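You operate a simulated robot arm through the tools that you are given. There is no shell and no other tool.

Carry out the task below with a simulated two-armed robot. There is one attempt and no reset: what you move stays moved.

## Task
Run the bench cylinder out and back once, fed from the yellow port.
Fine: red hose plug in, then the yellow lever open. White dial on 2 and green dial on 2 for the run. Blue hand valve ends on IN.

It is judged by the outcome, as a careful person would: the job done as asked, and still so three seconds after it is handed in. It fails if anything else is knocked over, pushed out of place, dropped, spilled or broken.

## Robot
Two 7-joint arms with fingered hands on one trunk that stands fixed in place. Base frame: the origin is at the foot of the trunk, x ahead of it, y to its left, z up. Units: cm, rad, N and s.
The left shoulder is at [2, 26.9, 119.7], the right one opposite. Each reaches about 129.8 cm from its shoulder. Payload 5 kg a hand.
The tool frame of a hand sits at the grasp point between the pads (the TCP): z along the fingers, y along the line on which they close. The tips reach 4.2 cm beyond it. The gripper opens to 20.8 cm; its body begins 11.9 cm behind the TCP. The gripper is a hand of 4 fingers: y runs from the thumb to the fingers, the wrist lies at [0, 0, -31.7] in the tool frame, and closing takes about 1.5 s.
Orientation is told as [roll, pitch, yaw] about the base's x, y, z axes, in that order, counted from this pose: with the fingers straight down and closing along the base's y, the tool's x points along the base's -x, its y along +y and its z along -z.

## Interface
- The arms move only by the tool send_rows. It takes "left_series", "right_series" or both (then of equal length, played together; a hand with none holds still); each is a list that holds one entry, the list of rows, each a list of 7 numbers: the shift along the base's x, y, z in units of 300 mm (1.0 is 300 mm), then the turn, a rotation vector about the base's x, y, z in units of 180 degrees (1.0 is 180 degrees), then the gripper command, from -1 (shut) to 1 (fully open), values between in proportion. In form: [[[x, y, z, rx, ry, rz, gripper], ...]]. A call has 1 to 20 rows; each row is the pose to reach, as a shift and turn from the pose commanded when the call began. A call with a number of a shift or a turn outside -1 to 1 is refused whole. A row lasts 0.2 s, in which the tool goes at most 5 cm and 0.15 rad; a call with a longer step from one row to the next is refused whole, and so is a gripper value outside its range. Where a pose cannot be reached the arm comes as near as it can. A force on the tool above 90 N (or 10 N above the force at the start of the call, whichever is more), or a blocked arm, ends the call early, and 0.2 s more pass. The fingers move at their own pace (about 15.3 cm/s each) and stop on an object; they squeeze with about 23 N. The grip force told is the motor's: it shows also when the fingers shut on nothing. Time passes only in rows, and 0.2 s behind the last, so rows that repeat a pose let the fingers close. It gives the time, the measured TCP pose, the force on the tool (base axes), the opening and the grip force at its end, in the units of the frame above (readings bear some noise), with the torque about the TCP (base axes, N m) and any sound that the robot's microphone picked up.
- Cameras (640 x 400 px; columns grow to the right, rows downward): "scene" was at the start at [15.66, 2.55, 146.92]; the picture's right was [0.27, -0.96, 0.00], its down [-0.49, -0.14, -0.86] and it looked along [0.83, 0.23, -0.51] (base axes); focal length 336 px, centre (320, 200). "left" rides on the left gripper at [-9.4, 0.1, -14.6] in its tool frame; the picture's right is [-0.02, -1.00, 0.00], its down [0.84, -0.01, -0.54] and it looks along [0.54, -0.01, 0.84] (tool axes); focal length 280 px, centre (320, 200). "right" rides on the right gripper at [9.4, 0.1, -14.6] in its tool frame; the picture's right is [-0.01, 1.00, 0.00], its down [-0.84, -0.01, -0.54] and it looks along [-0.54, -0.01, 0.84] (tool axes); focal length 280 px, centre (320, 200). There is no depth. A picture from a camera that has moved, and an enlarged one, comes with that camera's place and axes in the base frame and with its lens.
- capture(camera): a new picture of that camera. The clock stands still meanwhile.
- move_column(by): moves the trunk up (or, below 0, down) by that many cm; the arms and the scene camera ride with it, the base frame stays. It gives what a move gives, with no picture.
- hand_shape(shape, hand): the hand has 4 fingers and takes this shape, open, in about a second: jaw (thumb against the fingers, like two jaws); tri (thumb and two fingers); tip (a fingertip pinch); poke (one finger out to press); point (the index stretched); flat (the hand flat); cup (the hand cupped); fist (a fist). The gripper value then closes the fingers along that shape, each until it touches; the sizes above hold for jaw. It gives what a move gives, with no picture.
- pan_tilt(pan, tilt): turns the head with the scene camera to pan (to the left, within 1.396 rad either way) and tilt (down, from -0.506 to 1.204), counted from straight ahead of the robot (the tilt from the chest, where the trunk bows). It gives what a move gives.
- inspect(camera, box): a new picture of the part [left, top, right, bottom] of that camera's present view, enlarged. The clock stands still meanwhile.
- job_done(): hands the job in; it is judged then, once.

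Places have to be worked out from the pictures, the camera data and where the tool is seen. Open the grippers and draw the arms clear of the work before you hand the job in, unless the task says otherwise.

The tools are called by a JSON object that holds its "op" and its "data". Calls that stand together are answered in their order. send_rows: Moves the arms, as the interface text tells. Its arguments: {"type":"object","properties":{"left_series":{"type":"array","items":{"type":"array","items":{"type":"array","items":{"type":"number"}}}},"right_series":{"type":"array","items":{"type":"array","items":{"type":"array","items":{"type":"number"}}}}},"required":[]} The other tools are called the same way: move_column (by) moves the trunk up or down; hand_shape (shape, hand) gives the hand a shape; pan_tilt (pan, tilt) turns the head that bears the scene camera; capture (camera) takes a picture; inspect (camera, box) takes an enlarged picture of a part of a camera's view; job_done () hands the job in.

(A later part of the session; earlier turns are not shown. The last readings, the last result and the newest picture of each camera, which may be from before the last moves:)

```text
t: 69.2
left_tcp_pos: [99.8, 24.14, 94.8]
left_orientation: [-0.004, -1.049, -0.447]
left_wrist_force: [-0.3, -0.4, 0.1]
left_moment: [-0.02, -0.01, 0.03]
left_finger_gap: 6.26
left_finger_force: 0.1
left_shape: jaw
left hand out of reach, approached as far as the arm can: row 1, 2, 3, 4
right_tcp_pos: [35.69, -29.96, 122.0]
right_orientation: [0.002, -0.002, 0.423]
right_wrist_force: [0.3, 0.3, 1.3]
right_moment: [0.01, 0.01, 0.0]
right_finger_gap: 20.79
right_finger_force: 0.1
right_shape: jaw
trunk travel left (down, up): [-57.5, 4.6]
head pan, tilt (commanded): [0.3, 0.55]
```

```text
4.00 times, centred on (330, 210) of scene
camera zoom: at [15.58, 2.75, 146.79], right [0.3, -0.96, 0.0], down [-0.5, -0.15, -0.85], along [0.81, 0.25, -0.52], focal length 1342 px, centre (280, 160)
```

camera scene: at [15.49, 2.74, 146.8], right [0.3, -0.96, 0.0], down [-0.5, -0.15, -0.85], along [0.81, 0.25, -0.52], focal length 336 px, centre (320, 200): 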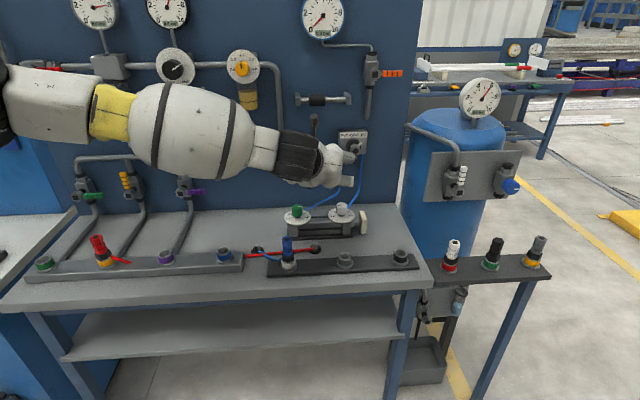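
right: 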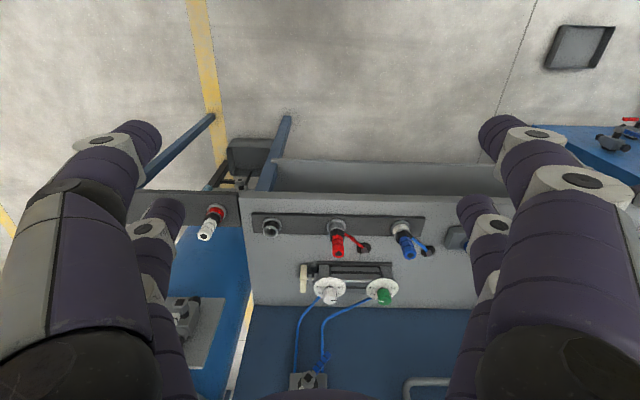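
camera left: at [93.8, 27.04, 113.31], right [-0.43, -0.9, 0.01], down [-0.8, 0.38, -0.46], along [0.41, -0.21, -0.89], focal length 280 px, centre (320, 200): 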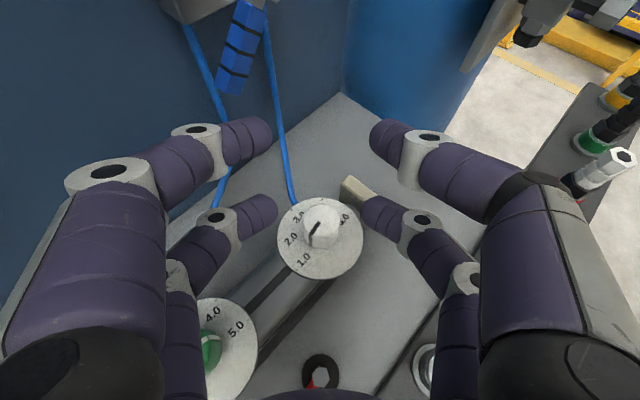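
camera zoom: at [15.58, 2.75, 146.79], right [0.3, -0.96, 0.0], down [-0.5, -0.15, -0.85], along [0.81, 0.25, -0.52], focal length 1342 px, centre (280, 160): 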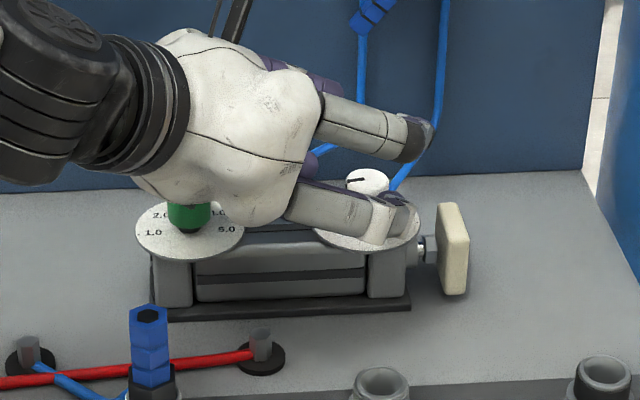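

Going down pulls the reach back (99.8, 24.1), so the arm is at a limit low here. I test whether the same place is reachable higher up, which would tell if lowering the trunk helps.

{"op": "send_rows", "data": {"left_series": [[[0, 0, 0.1, 0, 0, 0, -0.4], [0.02, -0.02, 0.2, 0, 0, 0, -0.4], [0.04, -0.035, 0.3, 0, 0, 0, -0.4], [0.047, -0.038, 0.4, 0, 0, 0, -0.4], [0.08, -0.06, 0.4, 0, 0, 0, -0.4], [0.12, -0.08, 0.4, 0, 0, 0, -0.4]]]}}

```text
t: 70.6
left_tcp_pos: [103.36, 21.64, 106.88]
left_orientation: [-0.004, -1.049, -0.448]
left_wrist_force: [0.4, -0.2, -0.2]
left_moment: [-0.02, 0.04, -0.04]
left_finger_gap: 6.23
left_finger_force: 0.1
left_shape: jaw
right_tcp_pos: [35.69, -29.98, 122.02]
right_orientation: [0.0, -0.001, 0.421]
right_wrist_force: [-0.6, -0.5, 1.1]
right_moment: [0.01, 0.04, -0.02]
right_finger_gap: 20.82
right_finger_force: 0.1
right_shape: jaw
trunk travel left (down, up): [-57.5, 4.6]
head pan, tilt (commanded): [0.3, 0.55]
```

Higher up the spot is well within reach, so lowering the trunk will help. I raise and draw back the hand first, then lower the trunk 15 cm.

{"op": "send_rows", "data": {"left_series": [[[-0.08, 0.04, 0.08, 0, 0, 0, -0.4], [-0.15, 0.08, 0.18, 0, 0, 0, -0.4], [-0.2, 0.1, 0.28, 0, 0, 0, -0.4], [-0.2, 0.1, 0.28, 0, 0, 0, -0.4]]]}}

{"op": "move_column", "data": {"by": -15}}

{"op": "capture", "data": {"camera": "scene"}}

{"op": "capture", "data": {"camera": "left"}}

```text
t: 71.6
left_tcp_pos: [97.51, 24.68, 115.07]
left_orientation: [-0.006, -1.047, -0.447]
left_wrist_force: [0.6, 1.2, -0.6]
left_moment: [-0.07, -0.06, -0.05]
left_finger_gap: 6.24
left_finger_force: 0.0
left_shape: jaw
right_tcp_pos: [35.71, -29.94, 122.09]
right_orientation: [-0.001, 0.001, 0.423]
right_wrist_force: [0.7, 0.3, -0.5]
right_moment: [-0.04, 0.11, 0.01]
right_finger_gap: 20.8
right_finger_force: 0.1
right_shape: jaw
trunk travel left (down, up): [-57.5, 4.6]
head pan, tilt (commanded): [0.3, 0.55]
```

```text
t: 73.4
left_tcp_pos: [97.29, 24.55, 100.69]
left_orientation: [-0.002, -1.049, -0.448]
left_wrist_force: [-0.4, 0.3, -0.6]
left_moment: [0.02, 0.04, 0.01]
left_finger_gap: 6.26
left_finger_force: 0.1
left_shape: jaw
right_tcp_pos: [35.49, -29.78, 107.15]
right_orientation: [0.0, -0.001, 0.422]
right_wrist_force: [0.7, 0.0, -0.8]
right_moment: [-0.04, -0.08, 0.02]
right_finger_gap: 20.8
right_finger_force: 0.0
right_shape: jaw
trunk travel left (down, up): [-42.5, 19.6]
head pan, tilt (commanded): [0.3, 0.55]
```

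```text
taken
camera scene: at [16.31, 2.74, 131.7], right [0.3, -0.96, 0.0], down [-0.5, -0.15, -0.85], along [0.81, 0.25, -0.52], focal length 336 px, centre (320, 200)
```

scene: 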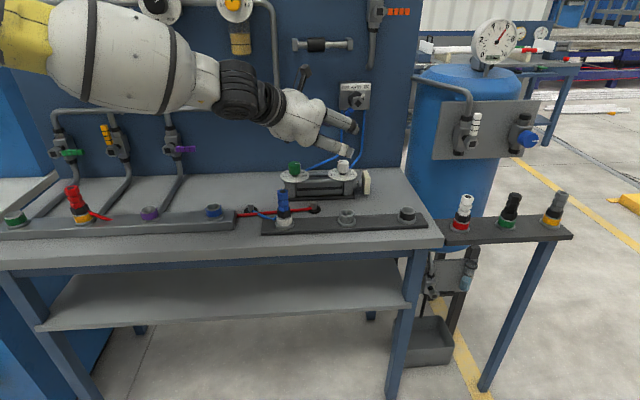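

```text
taken
camera left: at [90.12, 28.33, 116.02], right [-0.43, -0.9, 0.01], down [-0.8, 0.38, -0.46], along [0.41, -0.21, -0.89], focal length 280 px, centre (320, 200)
```

left: 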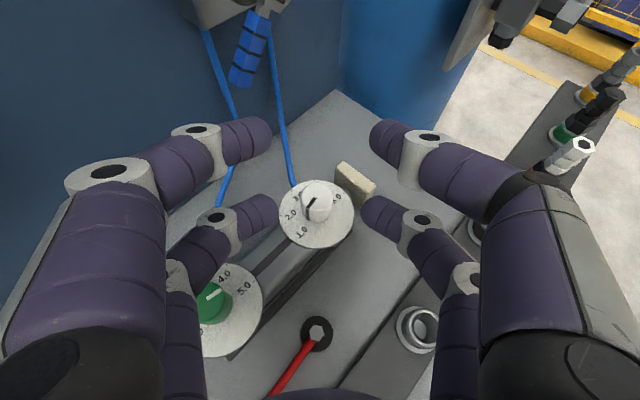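

The trunk is down 15 cm and the hand hovers at z≈100.7. I now test yaw -0.1 over the white knob, to allow one long clockwise stroke.

{"op": "send_rows", "data": {"left_series": [[[0.03, -0.015, 0, 0, 0, 0.04, -0.4], [0.07, -0.035, 0, 0, 0, 0.08, -0.4], [0.11, -0.055, 0, 0, 0, 0.111, -0.4], [0.125, -0.065, -0.03, 0, 0, 0.111, -0.4], [0.125, -0.065, -0.03, 0, 0, 0.111, -0.4]]]}}

{"op": "inspect", "data": {"camera": "left", "box": [220, 160, 420, 290]}}

```text
t: 74.6
left_tcp_pos: [101.14, 22.6, 99.5]
left_orientation: [-0.003, -1.049, -0.1]
left_wrist_force: [0.3, -0.3, 0.0]
left_moment: [0.01, 0.01, -0.05]
left_finger_gap: 6.24
left_finger_force: 0.1
left_shape: jaw
right_tcp_pos: [35.63, -29.71, 107.07]
right_orientation: [0.0, -0.001, 0.423]
right_wrist_force: [0.1, -0.3, 0.2]
right_moment: [0.0, -0.03, 0.04]
right_finger_gap: 20.8
right_finger_force: 0.1
right_shape: jaw
trunk travel left (down, up): [-42.5, 19.6]
head pan, tilt (commanded): [0.3, 0.55]
```

```text
3.08 times, centred on (320, 225) of left
camera zoom: at [93.12, 23.74, 114.99], right [-0.09, -1.0, 0.01], down [-0.88, 0.08, -0.46], along [0.46, -0.06, -0.89], focal length 863 px, centre (320, 123)
```

zoom: 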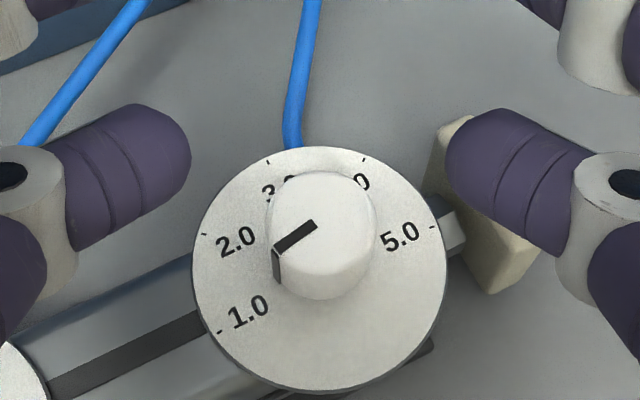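

Reach is fine now at yaw -0.1 and the rear tips are centred over the white knob. I narrow the opening to about 4.8 cm (to keep off the cream pad) and descend to the knob.

{"op": "send_rows", "data": {"left_series": [[[0, 0, -0.02, 0, 0, 0, -0.54], [0, 0, -0.08, 0, 0, 0, -0.54], [0, 0, -0.14, 0, 0, 0, -0.54], [0, 0, -0.2, 0, 0, 0, -0.54], [0, 0, -0.205, 0, 0, 0, -0.54], [0, 0, -0.205, 0, 0, 0, -0.54]]]}}

{"op": "inspect", "data": {"camera": "left", "box": [220, 160, 420, 290]}}

{"op": "inspect", "data": {"camera": "scene", "box": [260, 100, 400, 220]}}

```text
t: 76.0
left_tcp_pos: [101.01, 22.79, 93.36]
left_orientation: [-0.003, -1.05, -0.101]
left_wrist_force: [0.3, 0.3, 1.1]
left_moment: [0.0, 0.02, 0.0]
left_finger_gap: 4.82
left_finger_force: 0.0
left_shape: jaw
right_tcp_pos: [35.51, -29.67, 107.06]
right_orientation: [-0.001, 0.001, 0.422]
right_wrist_force: [-0.7, -0.8, 0.9]
right_moment: [0.02, 0.01, 0.0]
right_finger_gap: 20.77
right_finger_force: 0.0
right_shape: jaw
trunk travel left (down, up): [-42.5, 19.6]
head pan, tilt (commanded): [0.3, 0.55]
```

```text
3.08 times, centred on (320, 225) of left
camera zoom: at [93.03, 23.87, 108.84], right [-0.1, -1.0, 0.01], down [-0.88, 0.08, -0.46], along [0.46, -0.06, -0.89], focal length 863 px, centre (320, 123)
```

zoom: 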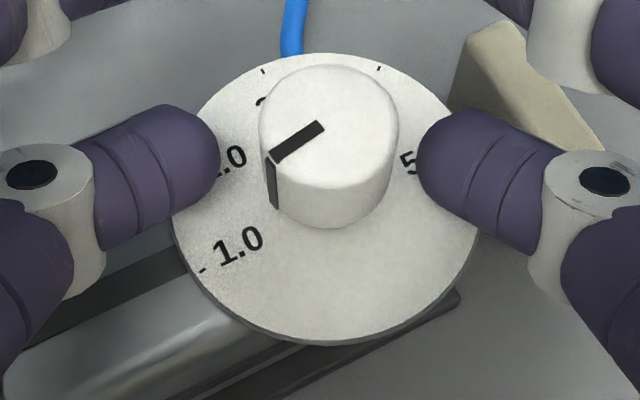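

```text
3.33 times, centred on (330, 160) of scene
camera zoom: at [16.35, 2.74, 131.66], right [0.3, -0.96, 0.0], down [-0.5, -0.15, -0.85], along [0.81, 0.25, -0.52], focal length 1118 px, centre (287, 333)
```

zoom: 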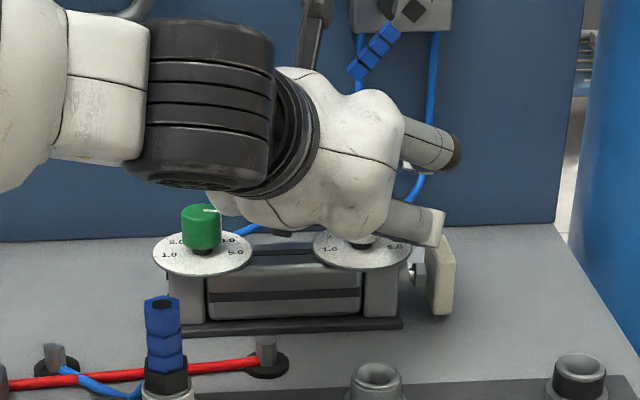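

The knob stands between the rear tips. I close on it.

{"op": "send_rows", "data": {"left_series": [[[0, 0, 0, 0, 0, 0, -1], [0, 0, 0, 0, 0, 0, -1], [0, 0, 0, 0, 0, 0, -1], [0, 0, 0, 0, 0, 0, -1], [0, 0, 0, 0, 0, 0, -1]]]}}

{"op": "inspect", "data": {"camera": "left", "box": [220, 160, 420, 290]}}

```text
t: 77.2
left_tcp_pos: [100.96, 22.85, 93.48]
left_orientation: [-0.004, -1.049, -0.099]
left_wrist_force: [2.5, -0.2, -1.0]
left_moment: [-0.04, -0.04, -0.04]
left_finger_gap: 0.1
left_finger_force: 22.7
left_shape: jaw
right_tcp_pos: [35.45, -29.73, 107.03]
right_orientation: [-0.001, 0.0, 0.421]
right_wrist_force: [0.2, 0.1, 0.5]
right_moment: [0.0, 0.0, 0.0]
right_finger_gap: 20.81
right_finger_force: 0.1
right_shape: jaw
trunk travel left (down, up): [-42.5, 19.6]
head pan, tilt (commanded): [0.3, 0.55]
```

```text
3.08 times, centred on (320, 225) of left
camera zoom: at [93.05, 23.86, 108.83], right [-0.1, -1.0, 0.01], down [-0.88, 0.08, -0.46], along [0.46, -0.06, -0.89], focal length 863 px, centre (320, 123)
```

zoom: 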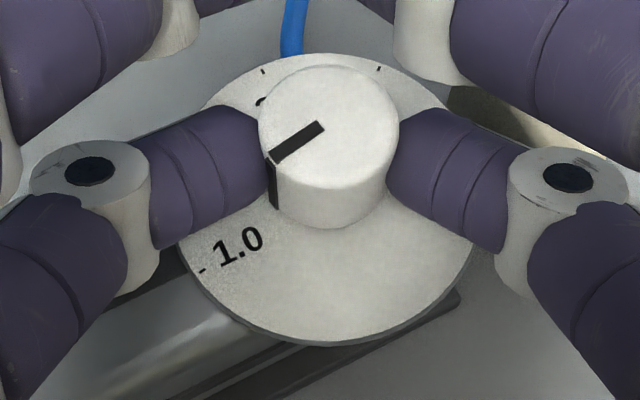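

The knob is pinched. I turn the hand clockwise about the knob axis by half the stroke (25°) and check.

{"op": "send_rows", "data": {"left_series": [[[0.0008, 0.0053, 0, 0, 0, -0.0347, -1], [0.0022, 0.0104, 0, 0, 0, -0.0694, -1], [0.0042, 0.0154, 0, 0, 0, -0.1042, -1], [0.0066, 0.0201, 0, 0, 0, -0.1389, -1], [0.0066, 0.0201, 0, 0, 0, -0.1389, -1]]]}}

{"op": "inspect", "data": {"camera": "left", "box": [220, 160, 420, 290]}}

```text
t: 78.4
left_tcp_pos: [101.33, 23.33, 93.4]
left_orientation: [-0.003, -1.051, -0.536]
left_wrist_force: [0.3, 2.6, -0.5]
left_moment: [0.16, -0.05, 0.09]
left_finger_gap: 0.09
left_finger_force: 23.2
left_shape: jaw
right_tcp_pos: [35.55, -29.74, 107.11]
right_orientation: [0.0, 0.001, 0.423]
right_wrist_force: [-0.4, -0.1, -0.1]
right_moment: [0.0, 0.0, 0.04]
right_finger_gap: 20.78
right_finger_force: 0.1
right_shape: jaw
trunk travel left (down, up): [-42.5, 19.6]
head pan, tilt (commanded): [0.3, 0.55]
```

```text
3.08 times, centred on (320, 225) of left
camera zoom: at [94.46, 27.66, 108.84], right [-0.51, -0.86, 0.01], down [-0.77, 0.44, -0.46], along [0.39, -0.25, -0.89], focal length 863 px, centre (320, 123)
```

zoom: 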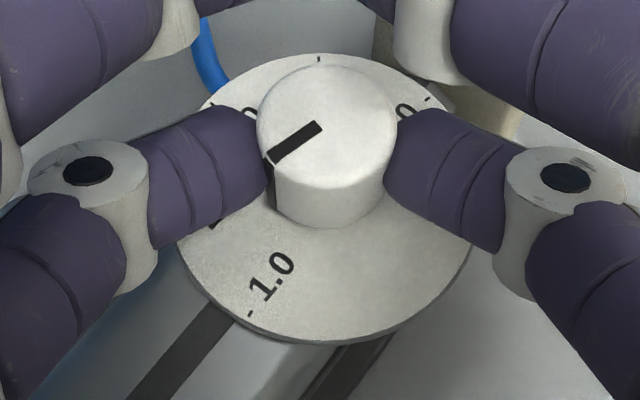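

The knob turns with the hand. I carry out the second half.

{"op": "send_rows", "data": {"left_series": [[[0.003, 0.0045, 0, 0, 0, -0.0347, -1], [0.0065, 0.0086, 0, 0, 0, -0.0694, -1], [0.0103, 0.0123, 0, 0, 0, -0.1042, -1], [0.0146, 0.0155, 0, 0, 0, -0.1389, -1], [0.0146, 0.0155, 0, 0, 0, -0.1389, -1]]]}}

{"op": "inspect", "data": {"camera": "left", "box": [220, 160, 420, 290]}}

```text
t: 79.6
left_tcp_pos: [101.54, 24.43, 92.44]
left_orientation: [-0.013, -1.04, -0.962]
left_wrist_force: [-23.5, 28.3, -29.5]
left_moment: [1.42, 1.14, -0.26]
left_finger_gap: 0.07
left_finger_force: 22.7
left_shape: jaw
left hand out of reach, approached as far as the arm can: row 2
right_tcp_pos: [35.63, -29.51, 107.14]
right_orientation: [0.0, 0.002, 0.426]
right_wrist_force: [-0.7, 0.7, 0.0]
right_moment: [0.0, 0.03, 0.0]
right_finger_gap: 20.76
right_finger_force: 0.1
right_shape: jaw
trunk travel left (down, up): [-42.5, 19.6]
head pan, tilt (commanded): [0.3, 0.55]
```

```text
3.08 times, centred on (320, 225) of left
camera zoom: at [97.29, 31.31, 107.9], right [-0.82, -0.57, 0.02], down [-0.51, 0.73, -0.45], along [0.24, -0.38, -0.89], focal length 863 px, centre (320, 123)
```

zoom: 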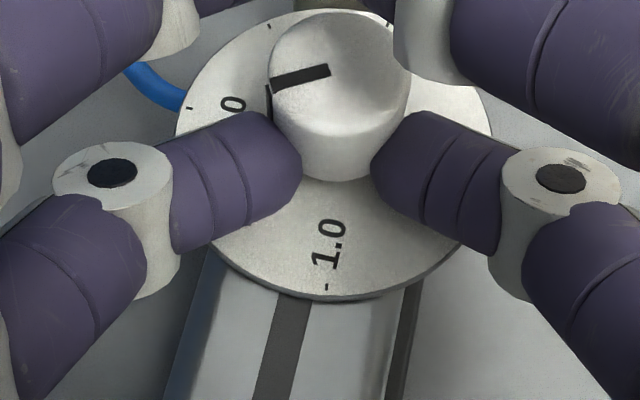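

The arm made a jump near a joint limit: the tips slid off toward the near side and forces rose. I open the fingers at once and hold to let it settle.

{"op": "send_rows", "data": {"left_series": [[[0, 0, 0, 0, 0, 0, -0.54], [0, 0, 0.01, 0, 0, 0, -0.5], [0, 0, 0.01, 0, 0, 0, -0.5]]]}}

{"op": "capture", "data": {"camera": "left"}}

{"op": "capture", "data": {"camera": "scene"}}

```text
t: 80.4
left_tcp_pos: [101.76, 23.65, 93.97]
left_orientation: [0.0, -1.052, -0.975]
left_wrist_force: [0.3, -0.7, -0.4]
left_moment: [0.1, 0.0, 0.07]
left_finger_gap: 5.17
left_finger_force: 0.0
left_shape: jaw
right_tcp_pos: [35.47, -29.85, 107.15]
right_orientation: [0.0, -0.002, 0.423]
right_wrist_force: [-0.6, -0.8, 0.6]
right_moment: [0.1, -0.02, 0.01]
right_finger_gap: 20.79
right_finger_force: 0.0
right_shape: jaw
trunk travel left (down, up): [-42.5, 19.6]
head pan, tilt (commanded): [0.3, 0.55]
```

```text
taken
camera left: at [97.32, 30.34, 109.44], right [-0.82, -0.57, 0.01], down [-0.51, 0.73, -0.46], along [0.25, -0.39, -0.89], focal length 280 px, centre (320, 200)
```

left: 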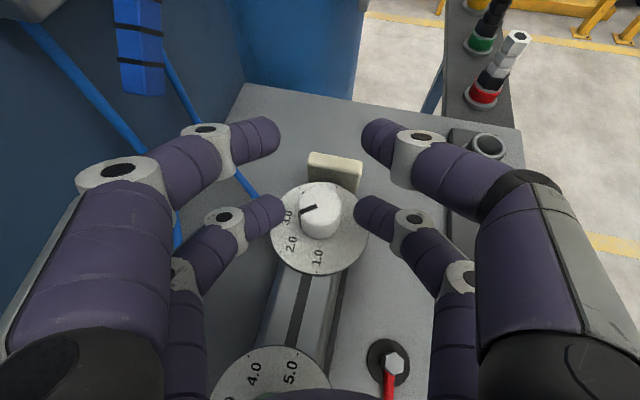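

```text
taken
camera scene: at [16.32, 2.67, 131.68], right [0.3, -0.96, 0.0], down [-0.5, -0.15, -0.85], along [0.81, 0.25, -0.52], focal length 336 px, centre (320, 200)
```

scene: 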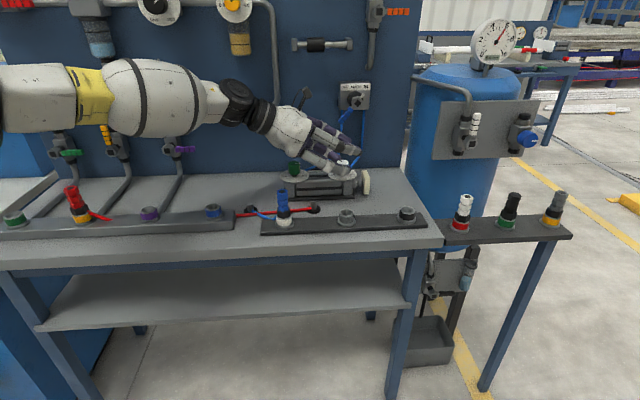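

Settled with no force; nothing was displaced. I check where the white pointer stands now.

{"op": "inspect", "data": {"camera": "left", "box": [250, 150, 390, 290]}}

{"op": "inspect", "data": {"camera": "scene", "box": [270, 70, 400, 220]}}

```text
2.86 times, centred on (320, 220) of left
camera zoom: at [97.32, 30.34, 109.44], right [-0.82, -0.57, 0.01], down [-0.51, 0.73, -0.46], along [0.25, -0.39, -0.89], focal length 801 px, centre (320, 143)
```

zoom: 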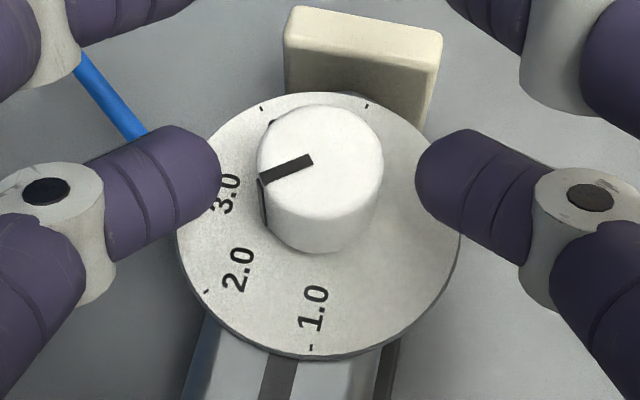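

```text
2.67 times, centred on (335, 145) of scene
camera zoom: at [16.32, 2.67, 131.68], right [0.3, -0.96, 0.0], down [-0.5, -0.15, -0.85], along [0.81, 0.25, -0.52], focal length 895 px, centre (280, 347)
```

zoom: 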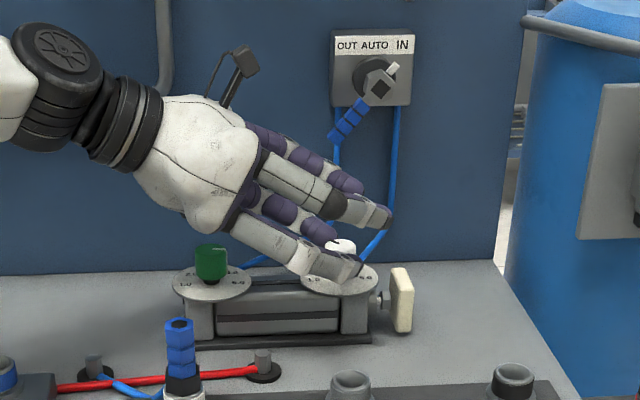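

The white pointer now stands at about 2.25 (azimuth 60° against 73–74° for 2.0), so it must come back about 13°. I lower slightly, close again and turn gently counter-clockwise.

{"op": "send_rows", "data": {"left_series": [[[0, 0, -0.015, 0, 0, 0, -0.54], [0, 0, -0.02, 0, 0, 0, -1], [0, 0, -0.02, 0, 0, 0, -1], [0, 0, -0.02, 0, 0, 0, -1], [0, 0, -0.02, 0, 0, 0, -1], [0, 0, -0.02, 0, 0, 0, -1], [-0.003, -0.0025, -0.02, 0, 0, 0.025, -1], [-0.006, -0.005, -0.02, 0, 0, 0.05, -1], [-0.0087, -0.0075, -0.02, 0, 0, 0.0735, -1], [-0.0087, -0.0075, -0.02, 0, 0, 0.0735, -1]]]}}

{"op": "inspect", "data": {"camera": "left", "box": [250, 150, 390, 290]}}

```text
t: 82.6
left_tcp_pos: [101.39, 23.45, 93.13]
left_orientation: [-0.002, -1.05, -0.741]
left_wrist_force: [3.8, -2.6, 2.9]
left_moment: [-0.12, -0.19, 0.05]
left_finger_gap: 0.14
left_finger_force: 22.8
left_shape: jaw
right_tcp_pos: [35.58, -29.85, 107.15]
right_orientation: [0.001, -0.003, 0.422]
right_wrist_force: [0.0, -0.2, 0.0]
right_moment: [0.07, 0.02, 0.01]
right_finger_gap: 20.79
right_finger_force: 0.1
right_shape: jaw
trunk travel left (down, up): [-42.5, 19.6]
head pan, tilt (commanded): [0.3, 0.55]
```

```text
2.86 times, centred on (320, 220) of left
camera zoom: at [95.67, 29.08, 108.6], right [-0.67, -0.74, 0.01], down [-0.66, 0.59, -0.46], along [0.33, -0.32, -0.89], focal length 801 px, centre (320, 143)
```

zoom: 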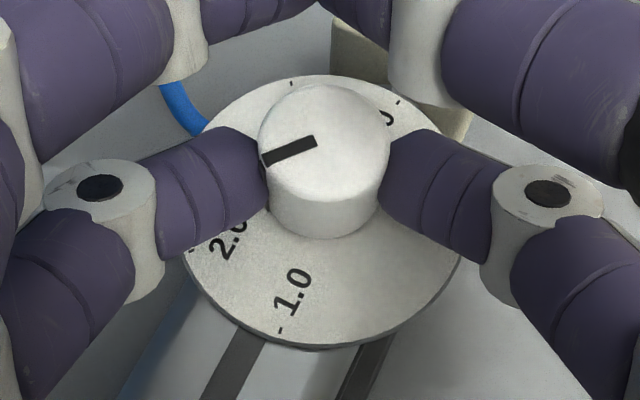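

The pointer now computes to azimuth ≈71°, i.e. about 2.05. I open the fingers and look with the tick free.

{"op": "send_rows", "data": {"left_series": [[[0, 0, 0, 0, 0, 0, -0.54], [0, 0, 0, 0, 0, 0, -0.5], [0, 0, 0, 0, 0, 0, -0.5], [0, 0, 0.05, 0, 0, 0, -0.5], [0, 0, 0.12, 0, 0, 0, -0.5], [0, 0, 0.2, 0, 0, 0, -0.5], [0, 0, 0.2, 0, 0, 0, -0.5]]]}}

{"op": "inspect", "data": {"camera": "left", "box": [270, 170, 390, 270]}}

{"op": "capture", "data": {"camera": "left"}}

```text
t: 84.2
left_tcp_pos: [101.43, 23.54, 99.02]
left_orientation: [-0.004, -1.048, -0.742]
left_wrist_force: [0.0, 0.3, -1.3]
left_moment: [-0.02, -0.01, 0.01]
left_finger_gap: 5.18
left_finger_force: 0.1
left_shape: jaw
right_tcp_pos: [35.6, -29.7, 107.06]
right_orientation: [0.002, 0.0, 0.421]
right_wrist_force: [0.6, 1.4, 0.2]
right_moment: [0.02, 0.03, 0.05]
right_finger_gap: 20.78
right_finger_force: 0.1
right_shape: jaw
trunk travel left (down, up): [-42.5, 19.6]
head pan, tilt (commanded): [0.3, 0.55]
```

```text
4.00 times, centred on (330, 220) of left
camera zoom: at [95.66, 29.19, 114.42], right [-0.67, -0.74, 0.01], down [-0.66, 0.59, -0.46], along [0.33, -0.32, -0.89], focal length 1122 px, centre (280, 120)
```

zoom: 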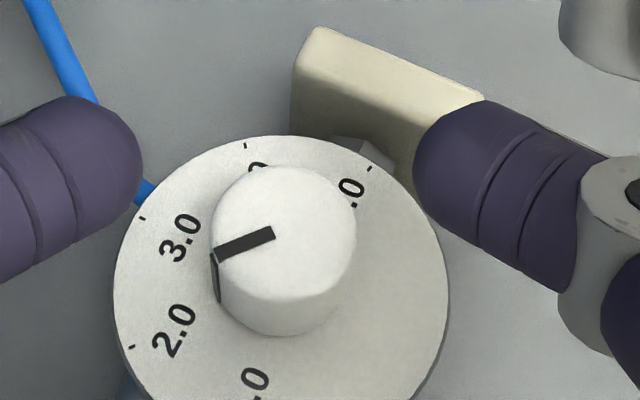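

```text
taken
camera left: at [95.66, 29.19, 114.42], right [-0.67, -0.74, 0.01], down [-0.66, 0.59, -0.46], along [0.33, -0.32, -0.89], focal length 280 px, centre (320, 200)
```

left: 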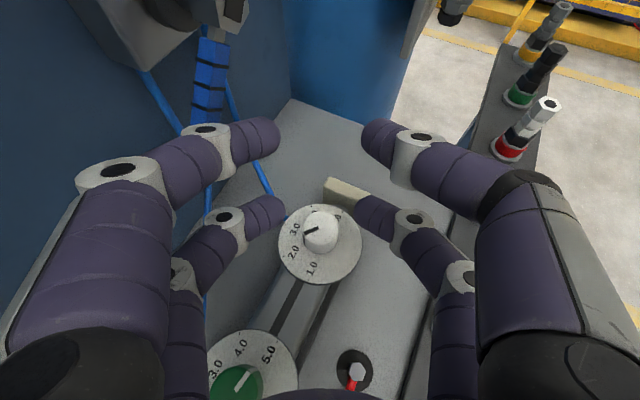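

White reads about 2.05 – good. Now I move over to the green knob at (97.35, 35.4), which must go counter-clockwise from 5.0 to 2.0 (about 150°) in several strokes.

{"op": "send_rows", "data": {"left_series": [[[-0.03, 0.06, 0.02, 0, 0, 0.01, -0.45], [-0.07, 0.16, 0.03, 0, 0, 0.02, -0.45], [-0.11, 0.26, 0.03, 0, 0, 0.03, -0.45], [-0.15, 0.36, 0.03, 0, 0, 0.045, -0.45], [-0.176, 0.423, 0.02, 0, 0, 0.045, -0.45], [-0.176, 0.423, 0.01, 0, 0, 0.045, -0.45]]]}}

{"op": "capture", "data": {"camera": "left"}}

{"op": "capture", "data": {"camera": "scene"}}

{"op": "inspect", "data": {"camera": "left", "box": [250, 160, 390, 290]}}

```text
t: 85.6
left_tcp_pos: [96.1, 36.09, 99.4]
left_orientation: [-0.003, -1.049, -0.601]
left_wrist_force: [0.4, -0.5, 0.2]
left_moment: [0.02, -0.01, 0.03]
left_finger_gap: 5.69
left_finger_force: 0.0
left_shape: jaw
right_tcp_pos: [35.58, -29.76, 107.17]
right_orientation: [0.0, 0.0, 0.422]
right_wrist_force: [0.2, 0.0, 1.5]
right_moment: [0.02, 0.0, 0.02]
right_finger_gap: 20.79
right_finger_force: 0.0
right_shape: jaw
trunk travel left (down, up): [-42.5, 19.6]
head pan, tilt (commanded): [0.3, 0.55]
```

```text
taken
camera left: at [89.6, 40.89, 114.81], right [-0.56, -0.83, 0.01], down [-0.74, 0.49, -0.46], along [0.37, -0.27, -0.89], focal length 280 px, centre (320, 200)
```

left: 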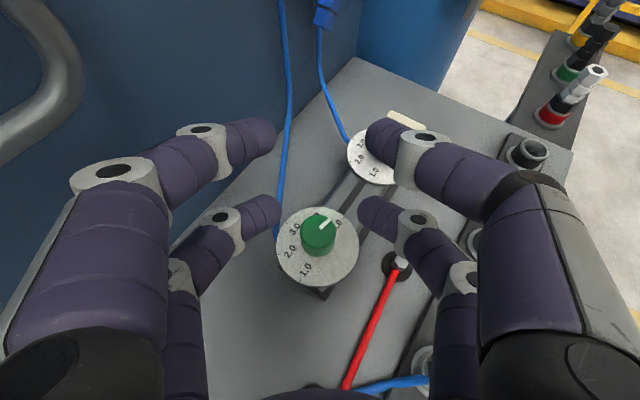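

```text
taken
camera scene: at [16.35, 2.73, 131.67], right [0.3, -0.96, 0.0], down [-0.5, -0.15, -0.85], along [0.81, 0.25, -0.52], focal length 336 px, centre (320, 200)
```

scene: 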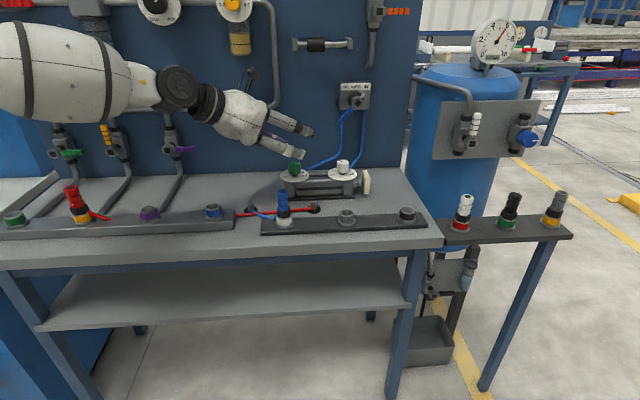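

```text
3.08 times, centred on (320, 225) of left
camera zoom: at [89.6, 40.89, 114.81], right [-0.56, -0.83, 0.01], down [-0.74, 0.49, -0.46], along [0.37, -0.27, -0.89], focal length 863 px, centre (320, 123)
```

zoom: 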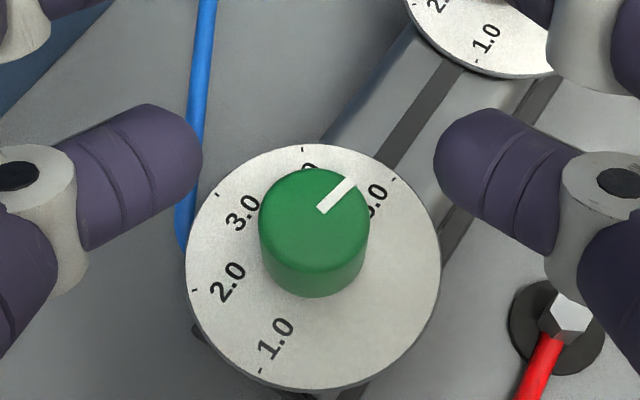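

The rear tips are within 2 mm of the green knob's axis. Before gripping, I sweep the yaw to +0.25 in the air to learn whether that turn is smooth here.

{"op": "send_rows", "data": {"left_series": [[[0.003, 0.0, 0, 0, 0, 0.0386, -0.5], [0.004, -0.005, 0, 0, 0, 0.0773, -0.5], [0.004, -0.01, 0, 0, 0, 0.116, -0.5], [0.003, -0.016, 0, 0, 0, 0.1546, -0.5], [0.001, -0.022, 0, 0, 0, 0.1932, -0.5], [-0.002, -0.03, 0, 0, 0, 0.232, -0.5], [-0.004, -0.035, 0, 0, 0, 0.2705, -0.5], [-0.004, -0.035, 0, 0, 0, 0.2705, -0.5]]]}}

{"op": "inspect", "data": {"camera": "left", "box": [250, 160, 390, 290]}}

```text
t: 87.4
left_tcp_pos: [96.46, 35.77, 99.62]
left_orientation: [-0.016, -1.063, -0.404]
left_wrist_force: [-0.3, 0.6, -0.7]
left_moment: [-0.04, -0.04, -0.06]
left_finger_gap: 5.21
left_finger_force: 0.0
left_shape: jaw
left hand out of reach, approached as far as the arm can: row 2, 3, 4, 5, 6, 7, 8
right_tcp_pos: [35.61, -29.85, 107.17]
right_orientation: [-0.001, 0.0, 0.42]
right_wrist_force: [0.5, 0.1, 0.4]
right_moment: [-0.01, 0.01, -0.03]
right_finger_gap: 20.79
right_finger_force: 0.1
right_shape: jaw
trunk travel left (down, up): [-42.5, 19.6]
head pan, tilt (commanded): [0.3, 0.55]
```

```text
3.08 times, centred on (320, 225) of left
camera zoom: at [88.91, 39.46, 115.05], right [-0.4, -0.92, 0.02], down [-0.81, 0.34, -0.47], along [0.43, -0.21, -0.88], focal length 863 px, centre (320, 123)
```

zoom: 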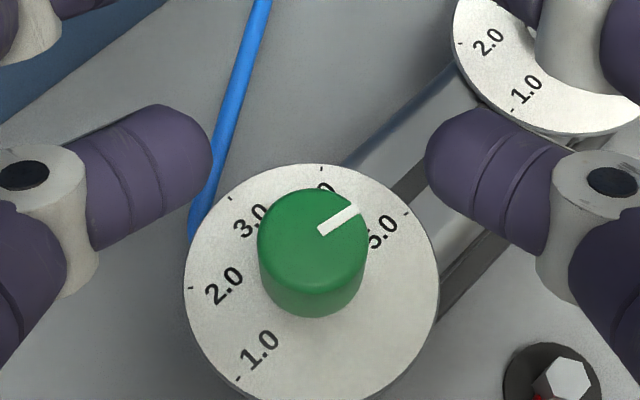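

In this arm posture the yaw stops at about -0.4, so I will use strokes from about -0.95 to -0.42 instead. I turn back to -0.95 in the air and check the centring.

{"op": "send_rows", "data": {"left_series": [[[0.001, 0.004, 0, 0, 0, -0.035, -0.5], [0.002, 0.01, 0, 0, 0, -0.07, -0.5], [0.003, 0.016, 0, 0, 0, -0.105, -0.5], [0.003, 0.022, 0, 0, 0, -0.14, -0.5], [0.003, 0.028, 0, 0, 0, -0.175, -0.5], [0.003, 0.028, 0, 0, 0, -0.175, -0.5]]]}}

{"op": "inspect", "data": {"camera": "left", "box": [250, 160, 390, 290]}}

```text
t: 88.8
left_tcp_pos: [96.41, 36.69, 99.78]
left_orientation: [-0.017, -1.063, -0.957]
left_wrist_force: [-0.7, 0.3, -0.6]
left_moment: [-0.01, 0.0, -0.02]
left_finger_gap: 5.21
left_finger_force: 0.1
left_shape: jaw
right_tcp_pos: [35.69, -29.7, 107.12]
right_orientation: [-0.001, 0.0, 0.422]
right_wrist_force: [0.3, 0.3, -0.3]
right_moment: [0.01, 0.0, -0.01]
right_finger_gap: 20.76
right_finger_force: 0.1
right_shape: jaw
trunk travel left (down, up): [-42.5, 19.6]
head pan, tilt (commanded): [0.3, 0.55]
```

```text
3.08 times, centred on (320, 225) of left
camera zoom: at [91.94, 43.69, 115.13], right [-0.82, -0.57, 0.02], down [-0.51, 0.72, -0.48], along [0.26, -0.4, -0.88], focal length 863 px, centre (320, 123)
```

zoom: 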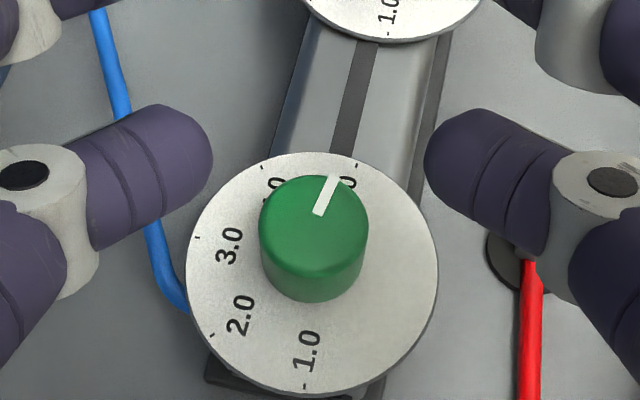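

Reach at yaw -0.957 is fine. I descend onto the green knob, close, and make the first counter-clockwise stroke of about 30°.

{"op": "send_rows", "data": {"left_series": [[[0.005, 0.001, -0.08, 0, 0, 0, -0.54], [0.005, 0.001, -0.16, 0, 0, 0, -0.54], [0.005, 0.001, -0.21, 0, 0, 0, -0.54], [0.005, 0.001, -0.21, 0, 0, 0, -0.54], [0.005, 0.001, -0.21, 0, 0, 0, -1], [0.005, 0.001, -0.21, 0, 0, 0, -1], [0.005, 0.001, -0.21, 0, 0, 0, -1], [0.005, 0.001, -0.21, 0, 0, 0, -1], [0.005, 0.001, -0.21, 0, 0, 0, -1]]]}}

{"op": "inspect", "data": {"camera": "left", "box": [250, 160, 390, 290]}}

```text
t: 90.8
left_tcp_pos: [96.5, 36.73, 93.49]
left_orientation: [-0.015, -1.065, -0.954]
left_wrist_force: [1.2, 0.4, -0.2]
left_moment: [-0.02, -0.06, 0.01]
left_finger_gap: 0.1
left_finger_force: 23.5
left_shape: jaw
right_tcp_pos: [35.55, -29.74, 107.13]
right_orientation: [-0.001, 0.0, 0.422]
right_wrist_force: [0.8, 1.1, 0.2]
right_moment: [0.01, 0.0, 0.02]
right_finger_gap: 20.8
right_finger_force: 0.1
right_shape: jaw
trunk travel left (down, up): [-42.5, 19.6]
head pan, tilt (commanded): [0.3, 0.55]
```

```text
3.08 times, centred on (320, 225) of left
camera zoom: at [92.08, 43.72, 108.76], right [-0.82, -0.57, 0.02], down [-0.51, 0.72, -0.47], along [0.26, -0.4, -0.88], focal length 863 px, centre (320, 123)
```

zoom: 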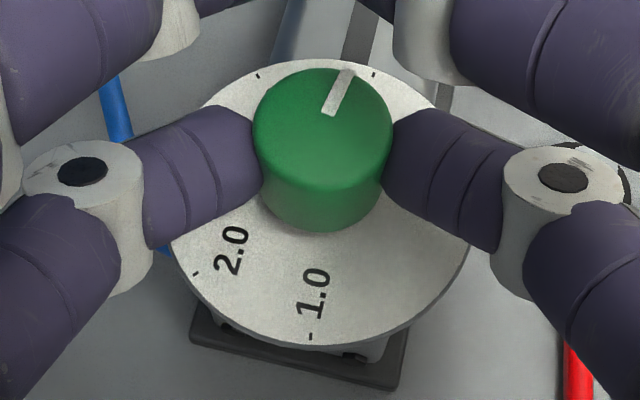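

The green knob is gripped. I make the first 30° stroke counter-clockwise, open, and turn back, then look.

{"op": "send_rows", "data": {"left_series": [[[-0.0052, -0.0042, 0, 0, 0, 0.0414, -1], [-0.0098, -0.009, 0, 0, 0, 0.0828, -1], [-0.0137, -0.0144, 0, 0, 0, 0.1241, -1], [-0.0169, -0.0202, 0, 0, 0, 0.1655, -1], [-0.0169, -0.0202, 0, 0, 0, 0.1655, -1], [-0.0169, -0.0202, 0, 0, 0, 0.1655, -0.54], [-0.0169, -0.0202, 0, 0, 0, 0.1655, -0.5], [-0.0169, -0.0202, 0, 0, 0, 0.1655, -0.5]]]}}

{"op": "inspect", "data": {"camera": "left", "box": [250, 160, 390, 290]}}

```text
t: 92.6
left_tcp_pos: [96.04, 36.11, 93.4]
left_orientation: [-0.015, -1.064, -0.434]
left_wrist_force: [-0.5, 0.9, -0.4]
left_moment: [-0.06, 0.0, -0.04]
left_finger_gap: 5.14
left_finger_force: 0.1
left_shape: jaw
right_tcp_pos: [35.46, -29.59, 107.02]
right_orientation: [0.0, 0.0, 0.422]
right_wrist_force: [0.3, 0.2, -0.1]
right_moment: [-0.08, 0.02, -0.01]
right_finger_gap: 20.79
right_finger_force: 0.0
right_shape: jaw
trunk travel left (down, up): [-42.5, 19.6]
head pan, tilt (commanded): [0.3, 0.55]
```

```text
3.08 times, centred on (320, 225) of left
camera zoom: at [88.71, 40.0, 108.79], right [-0.43, -0.9, 0.02], down [-0.8, 0.37, -0.48], along [0.42, -0.22, -0.88], focal length 863 px, centre (320, 123)
```

zoom: 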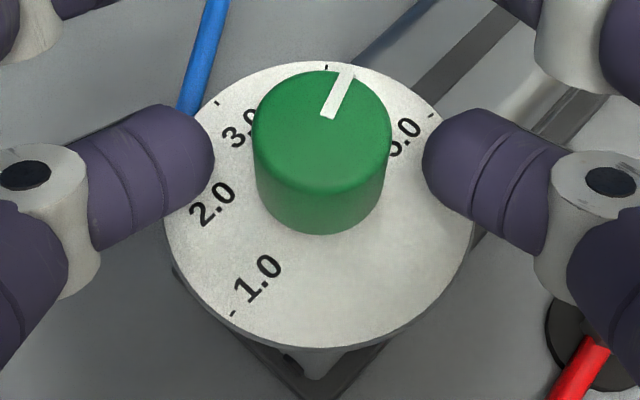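

The stroke worked (pointer now near 4.4). I repeat: turn back open, close, stroke 30°, open.

{"op": "send_rows", "data": {"left_series": [[[0.0032, 0.0058, 0, 0, 0, -0.0414, -0.5], [0.0071, 0.0112, 0, 0, 0, -0.0828, -0.5], [0.0117, 0.016, 0, 0, 0, -0.1241, -0.5], [0.0169, 0.0202, 0, 0, 0, -0.1655, -0.5], [0.0169, 0.0202, 0, 0, 0, -0.1655, -0.5], [0.0169, 0.0202, 0, 0, 0, -0.1655, -1], [0.0169, 0.0202, 0, 0, 0, -0.1655, -1], [0.0169, 0.0202, 0, 0, 0, -0.1655, -1], [0.0169, 0.0202, 0, 0, 0, -0.1655, -1], [0.0169, 0.0202, 0, 0, 0, -0.1655, -1], [0.0117, 0.016, 0, 0, 0, -0.1241, -1], [0.0071, 0.0112, 0, 0, 0, -0.0828, -1], [0.0032, 0.0058, 0, 0, 0, -0.0414, -1], [0, 0, 0, 0, 0, 0, -1], [0, 0, 0, 0, 0, 0, -1], [0, 0, 0, 0, 0, 0, -0.54], [0, 0, 0, 0, 0, 0, -0.5], [0, 0, 0, 0, 0, 0, -0.5]]]}}

{"op": "inspect", "data": {"camera": "left", "box": [250, 160, 390, 290]}}

```text
t: 96.4
left_tcp_pos: [96.07, 35.96, 93.32]
left_orientation: [-0.017, -1.066, -0.434]
left_wrist_force: [-0.6, 0.5, -0.5]
left_moment: [-0.03, -0.02, -0.05]
left_finger_gap: 5.17
left_finger_force: 0.0
left_shape: jaw
right_tcp_pos: [35.66, -29.71, 107.09]
right_orientation: [0.0, -0.001, 0.421]
right_wrist_force: [0.2, 0.1, 0.4]
right_moment: [-0.03, 0.01, 0.0]
right_finger_gap: 20.8
right_finger_force: 0.1
right_shape: jaw
trunk travel left (down, up): [-42.5, 19.6]
head pan, tilt (commanded): [0.3, 0.55]
```

```text
3.08 times, centred on (320, 225) of left
camera zoom: at [88.76, 39.93, 108.71], right [-0.43, -0.9, 0.02], down [-0.8, 0.37, -0.48], along [0.42, -0.22, -0.88], focal length 863 px, centre (320, 123)
```

zoom: 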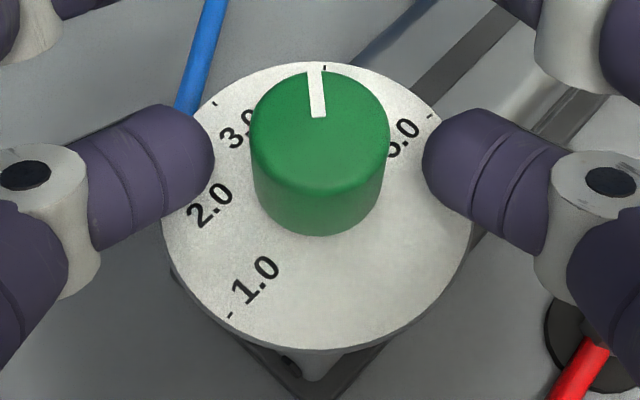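

About 30° gained again (pointer ≈3.9). I repeat the same stroke twice more.

{"op": "send_rows", "data": {"left_series": [[[0.0032, 0.0058, 0, 0, 0, -0.0414, -0.5], [0.0071, 0.0112, 0, 0, 0, -0.0828, -0.5], [0.0117, 0.016, 0, 0, 0, -0.1241, -0.5], [0.0169, 0.0202, 0, 0, 0, -0.1655, -0.5], [0.0169, 0.0202, 0, 0, 0, -0.1655, -0.5], [0.0169, 0.0202, 0, 0, 0, -0.1655, -1], [0.0169, 0.0202, 0, 0, 0, -0.1655, -1], [0.0169, 0.0202, 0, 0, 0, -0.1655, -1], [0.0169, 0.0202, 0, 0, 0, -0.1655, -1], [0.0169, 0.0202, 0, 0, 0, -0.1655, -1], [0.0117, 0.016, 0, 0, 0, -0.1241, -1], [0.0071, 0.0112, 0, 0, 0, -0.0828, -1], [0.0032, 0.0058, 0, 0, 0, -0.0414, -1], [0, 0, 0, 0, 0, 0, -1], [0, 0, 0, 0, 0, 0, -1], [0, 0, 0, 0, 0, 0, -0.54], [0, 0, 0, 0, 0, 0, -0.5], [0, 0, 0, 0, 0, 0, -0.5]]]}}

{"op": "inspect", "data": {"camera": "left", "box": [250, 160, 390, 290]}}

{"op": "send_rows", "data": {"left_series": [[[0.0032, 0.0058, 0, 0, 0, -0.0414, -0.5], [0.0071, 0.0112, 0, 0, 0, -0.0828, -0.5], [0.0117, 0.016, 0, 0, 0, -0.1241, -0.5], [0.0169, 0.0202, 0, 0, 0, -0.1655, -0.5], [0.0169, 0.0202, 0, 0, 0, -0.1655, -0.5], [0.0169, 0.0202, 0, 0, 0, -0.1655, -1], [0.0169, 0.0202, 0, 0, 0, -0.1655, -1], [0.0169, 0.0202, 0, 0, 0, -0.1655, -1], [0.0169, 0.0202, 0, 0, 0, -0.1655, -1], [0.0169, 0.0202, 0, 0, 0, -0.1655, -1], [0.0117, 0.016, 0, 0, 0, -0.1241, -1], [0.0071, 0.0112, 0, 0, 0, -0.0828, -1], [0.0032, 0.0058, 0, 0, 0, -0.0414, -1], [0, 0, 0, 0, 0, 0, -1], [0, 0, 0, 0, 0, 0, -1], [0, 0, 0, 0, 0, 0, -0.54], [0, 0, 0, 0, 0, 0, -0.5], [0, 0, 0, 0, 0, 0, -0.5]]]}}

{"op": "inspect", "data": {"camera": "left", "box": [250, 160, 390, 290]}}

```text
t: 100.2
left_tcp_pos: [96.02, 36.08, 93.37]
left_orientation: [-0.017, -1.065, -0.434]
left_wrist_force: [-0.4, 1.2, -0.5]
left_moment: [-0.01, -0.03, -0.02]
left_finger_gap: 5.15
left_finger_force: 0.1
left_shape: jaw
right_tcp_pos: [35.47, -29.78, 107.17]
right_orientation: [-0.001, 0.0, 0.421]
right_wrist_force: [-1.0, 0.0, 0.9]
right_moment: [-0.04, 0.03, -0.03]
right_finger_gap: 20.79
right_finger_force: 0.1
right_shape: jaw
trunk travel left (down, up): [-42.5, 19.6]
head pan, tilt (commanded): [0.3, 0.55]
```

```text
3.08 times, centred on (320, 225) of left
camera zoom: at [88.69, 40.0, 108.74], right [-0.43, -0.9, 0.02], down [-0.8, 0.37, -0.48], along [0.42, -0.22, -0.88], focal length 863 px, centre (320, 123)
```

zoom: 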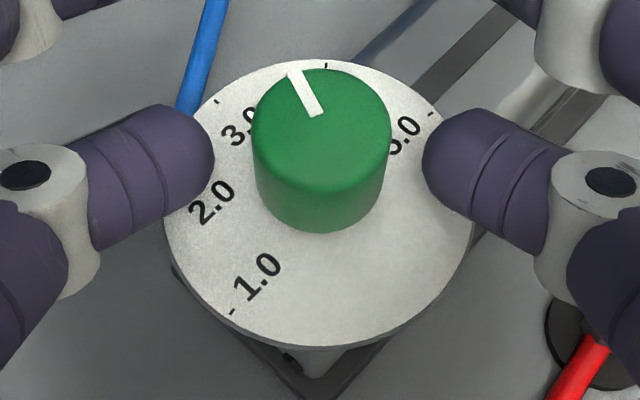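

```text
t: 104.0
left_tcp_pos: [96.21, 36.14, 93.51]
left_orientation: [-0.014, -1.065, -0.433]
left_wrist_force: [0.6, 0.9, 1.0]
left_moment: [-0.04, -0.02, -0.04]
left_finger_gap: 5.16
left_finger_force: 0.0
left_shape: jaw
right_tcp_pos: [35.47, -29.78, 107.21]
right_orientation: [-0.001, 0.002, 0.422]
right_wrist_force: [0.8, 0.0, -1.2]
right_moment: [-0.01, -0.01, -0.02]
right_finger_gap: 20.8
right_finger_force: 0.1
right_shape: jaw
trunk travel left (down, up): [-42.5, 19.6]
head pan, tilt (commanded): [0.3, 0.55]
```

```text
3.08 times, centred on (320, 225) of left
camera zoom: at [88.77, 40.0, 108.83], right [-0.43, -0.9, 0.02], down [-0.8, 0.37, -0.48], along [0.42, -0.22, -0.88], focal length 863 px, centre (320, 123)
```

zoom: 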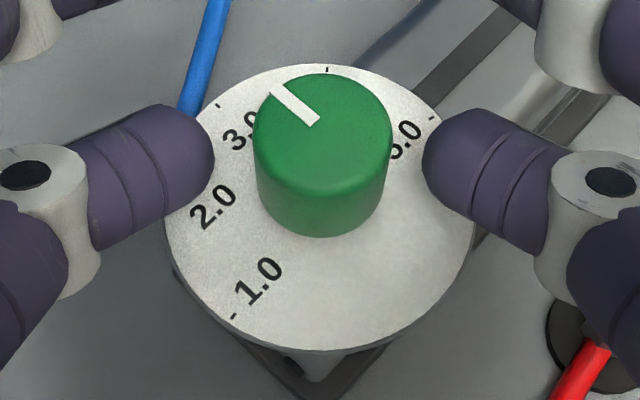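

Pointer is now at about 3.0. One more full stroke, then I measure for the final one.

{"op": "send_rows", "data": {"left_series": [[[0.0032, 0.0058, 0, 0, 0, -0.0414, -0.5], [0.0071, 0.0112, 0, 0, 0, -0.0828, -0.5], [0.0117, 0.016, 0, 0, 0, -0.1241, -0.5], [0.0169, 0.0202, 0, 0, 0, -0.1655, -0.5], [0.0169, 0.0202, 0, 0, 0, -0.1655, -0.5], [0.0169, 0.0202, 0, 0, 0, -0.1655, -1], [0.0169, 0.0202, 0, 0, 0, -0.1655, -1], [0.0169, 0.0202, 0, 0, 0, -0.1655, -1], [0.0169, 0.0202, 0, 0, 0, -0.1655, -1], [0.0169, 0.0202, 0, 0, 0, -0.1655, -1], [0.0117, 0.016, 0, 0, 0, -0.1241, -1], [0.0071, 0.0112, 0, 0, 0, -0.0828, -1], [0.0032, 0.0058, 0, 0, 0, -0.0414, -1], [0, 0, 0, 0, 0, 0, -1], [0, 0, 0, 0, 0, 0, -1], [0, 0, 0, 0, 0, 0, -0.54], [0, 0, 0, 0, 0, 0, -0.5], [0, 0, 0, 0, 0, 0, -0.5]]]}}

{"op": "inspect", "data": {"camera": "left", "box": [250, 160, 390, 290]}}

```text
t: 107.8
left_tcp_pos: [96.04, 35.95, 93.52]
left_orientation: [-0.015, -1.065, -0.434]
left_wrist_force: [-0.8, -0.4, -0.4]
left_moment: [-0.03, -0.02, 0.0]
left_finger_gap: 5.17
left_finger_force: 0.0
left_shape: jaw
right_tcp_pos: [35.57, -29.77, 107.15]
right_orientation: [0.0, 0.0, 0.422]
right_wrist_force: [-0.7, 0.6, 0.4]
right_moment: [0.0, -0.02, 0.03]
right_finger_gap: 20.8
right_finger_force: 0.1
right_shape: jaw
trunk travel left (down, up): [-42.5, 19.6]
head pan, tilt (commanded): [0.3, 0.55]
```

```text
3.08 times, centred on (320, 225) of left
camera zoom: at [88.73, 39.92, 108.81], right [-0.43, -0.9, 0.02], down [-0.8, 0.37, -0.48], along [0.42, -0.22, -0.88], focal length 863 px, centre (320, 123)
```

zoom: 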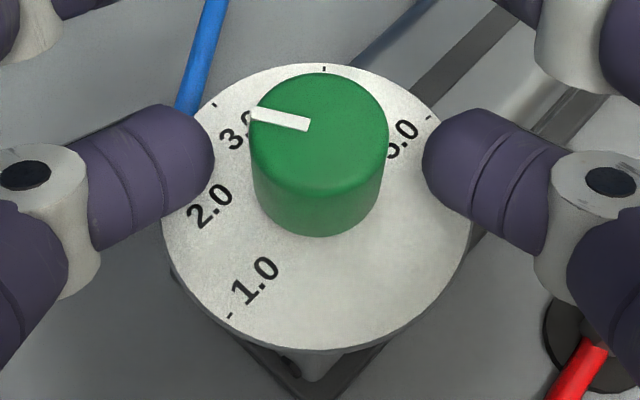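

Pointer at azimuth ≈54°; 20° more are needed to reach 2.0 (≈74°). I make a final shorter stroke.

{"op": "send_rows", "data": {"left_series": [[[0.0032, 0.0058, 0, 0, 0, -0.0414, -0.5], [0.0071, 0.0112, 0, 0, 0, -0.0828, -0.5], [0.0103, 0.0147, 0, 0, 0, -0.1124, -0.5], [0.0103, 0.0147, 0, 0, 0, -0.1124, -0.5], [0.0103, 0.0147, 0, 0, 0, -0.1124, -1], [0.0103, 0.0147, 0, 0, 0, -0.1124, -1], [0.0103, 0.0147, 0, 0, 0, -0.1124, -1], [0.0103, 0.0147, 0, 0, 0, -0.1124, -1], [0.0103, 0.0147, 0, 0, 0, -0.1124, -1], [0.0071, 0.0112, 0, 0, 0, -0.0828, -1], [0.0032, 0.0058, 0, 0, 0, -0.0414, -1], [0, 0, 0, 0, 0, 0, -1], [0, 0, 0, 0, 0, 0, -1], [0, 0, 0, 0, 0, 0, -0.54], [0, 0, 0, 0, 0, 0, -0.5], [0, 0, 0, 0, 0, 0, -0.5]]]}}

{"op": "inspect", "data": {"camera": "left", "box": [250, 160, 390, 290]}}

```text
t: 111.2
left_tcp_pos: [96.15, 36.09, 93.37]
left_orientation: [-0.016, -1.063, -0.433]
left_wrist_force: [0.2, 0.2, 0.9]
left_moment: [-0.06, 0.0, -0.05]
left_finger_gap: 5.17
left_finger_force: 0.0
left_shape: jaw
right_tcp_pos: [35.65, -29.76, 107.13]
right_orientation: [0.0, -0.001, 0.422]
right_wrist_force: [0.8, 0.0, 0.8]
right_moment: [-0.03, -0.01, -0.01]
right_finger_gap: 20.81
right_finger_force: 0.0
right_shape: jaw
trunk travel left (down, up): [-42.5, 19.6]
head pan, tilt (commanded): [0.3, 0.55]
```

```text
3.08 times, centred on (320, 225) of left
camera zoom: at [88.73, 39.99, 108.77], right [-0.43, -0.9, 0.02], down [-0.8, 0.37, -0.48], along [0.42, -0.22, -0.88], focal length 863 px, centre (320, 123)
```

zoom: 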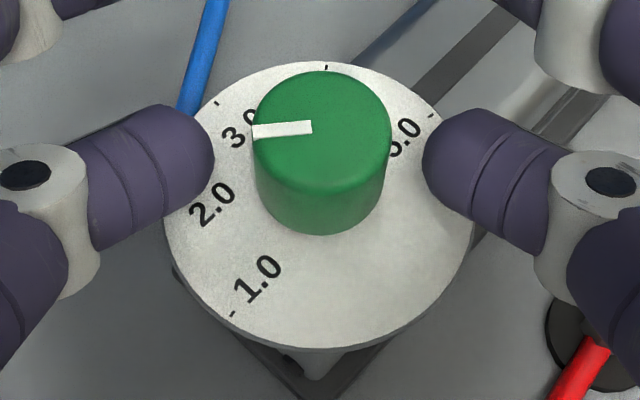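

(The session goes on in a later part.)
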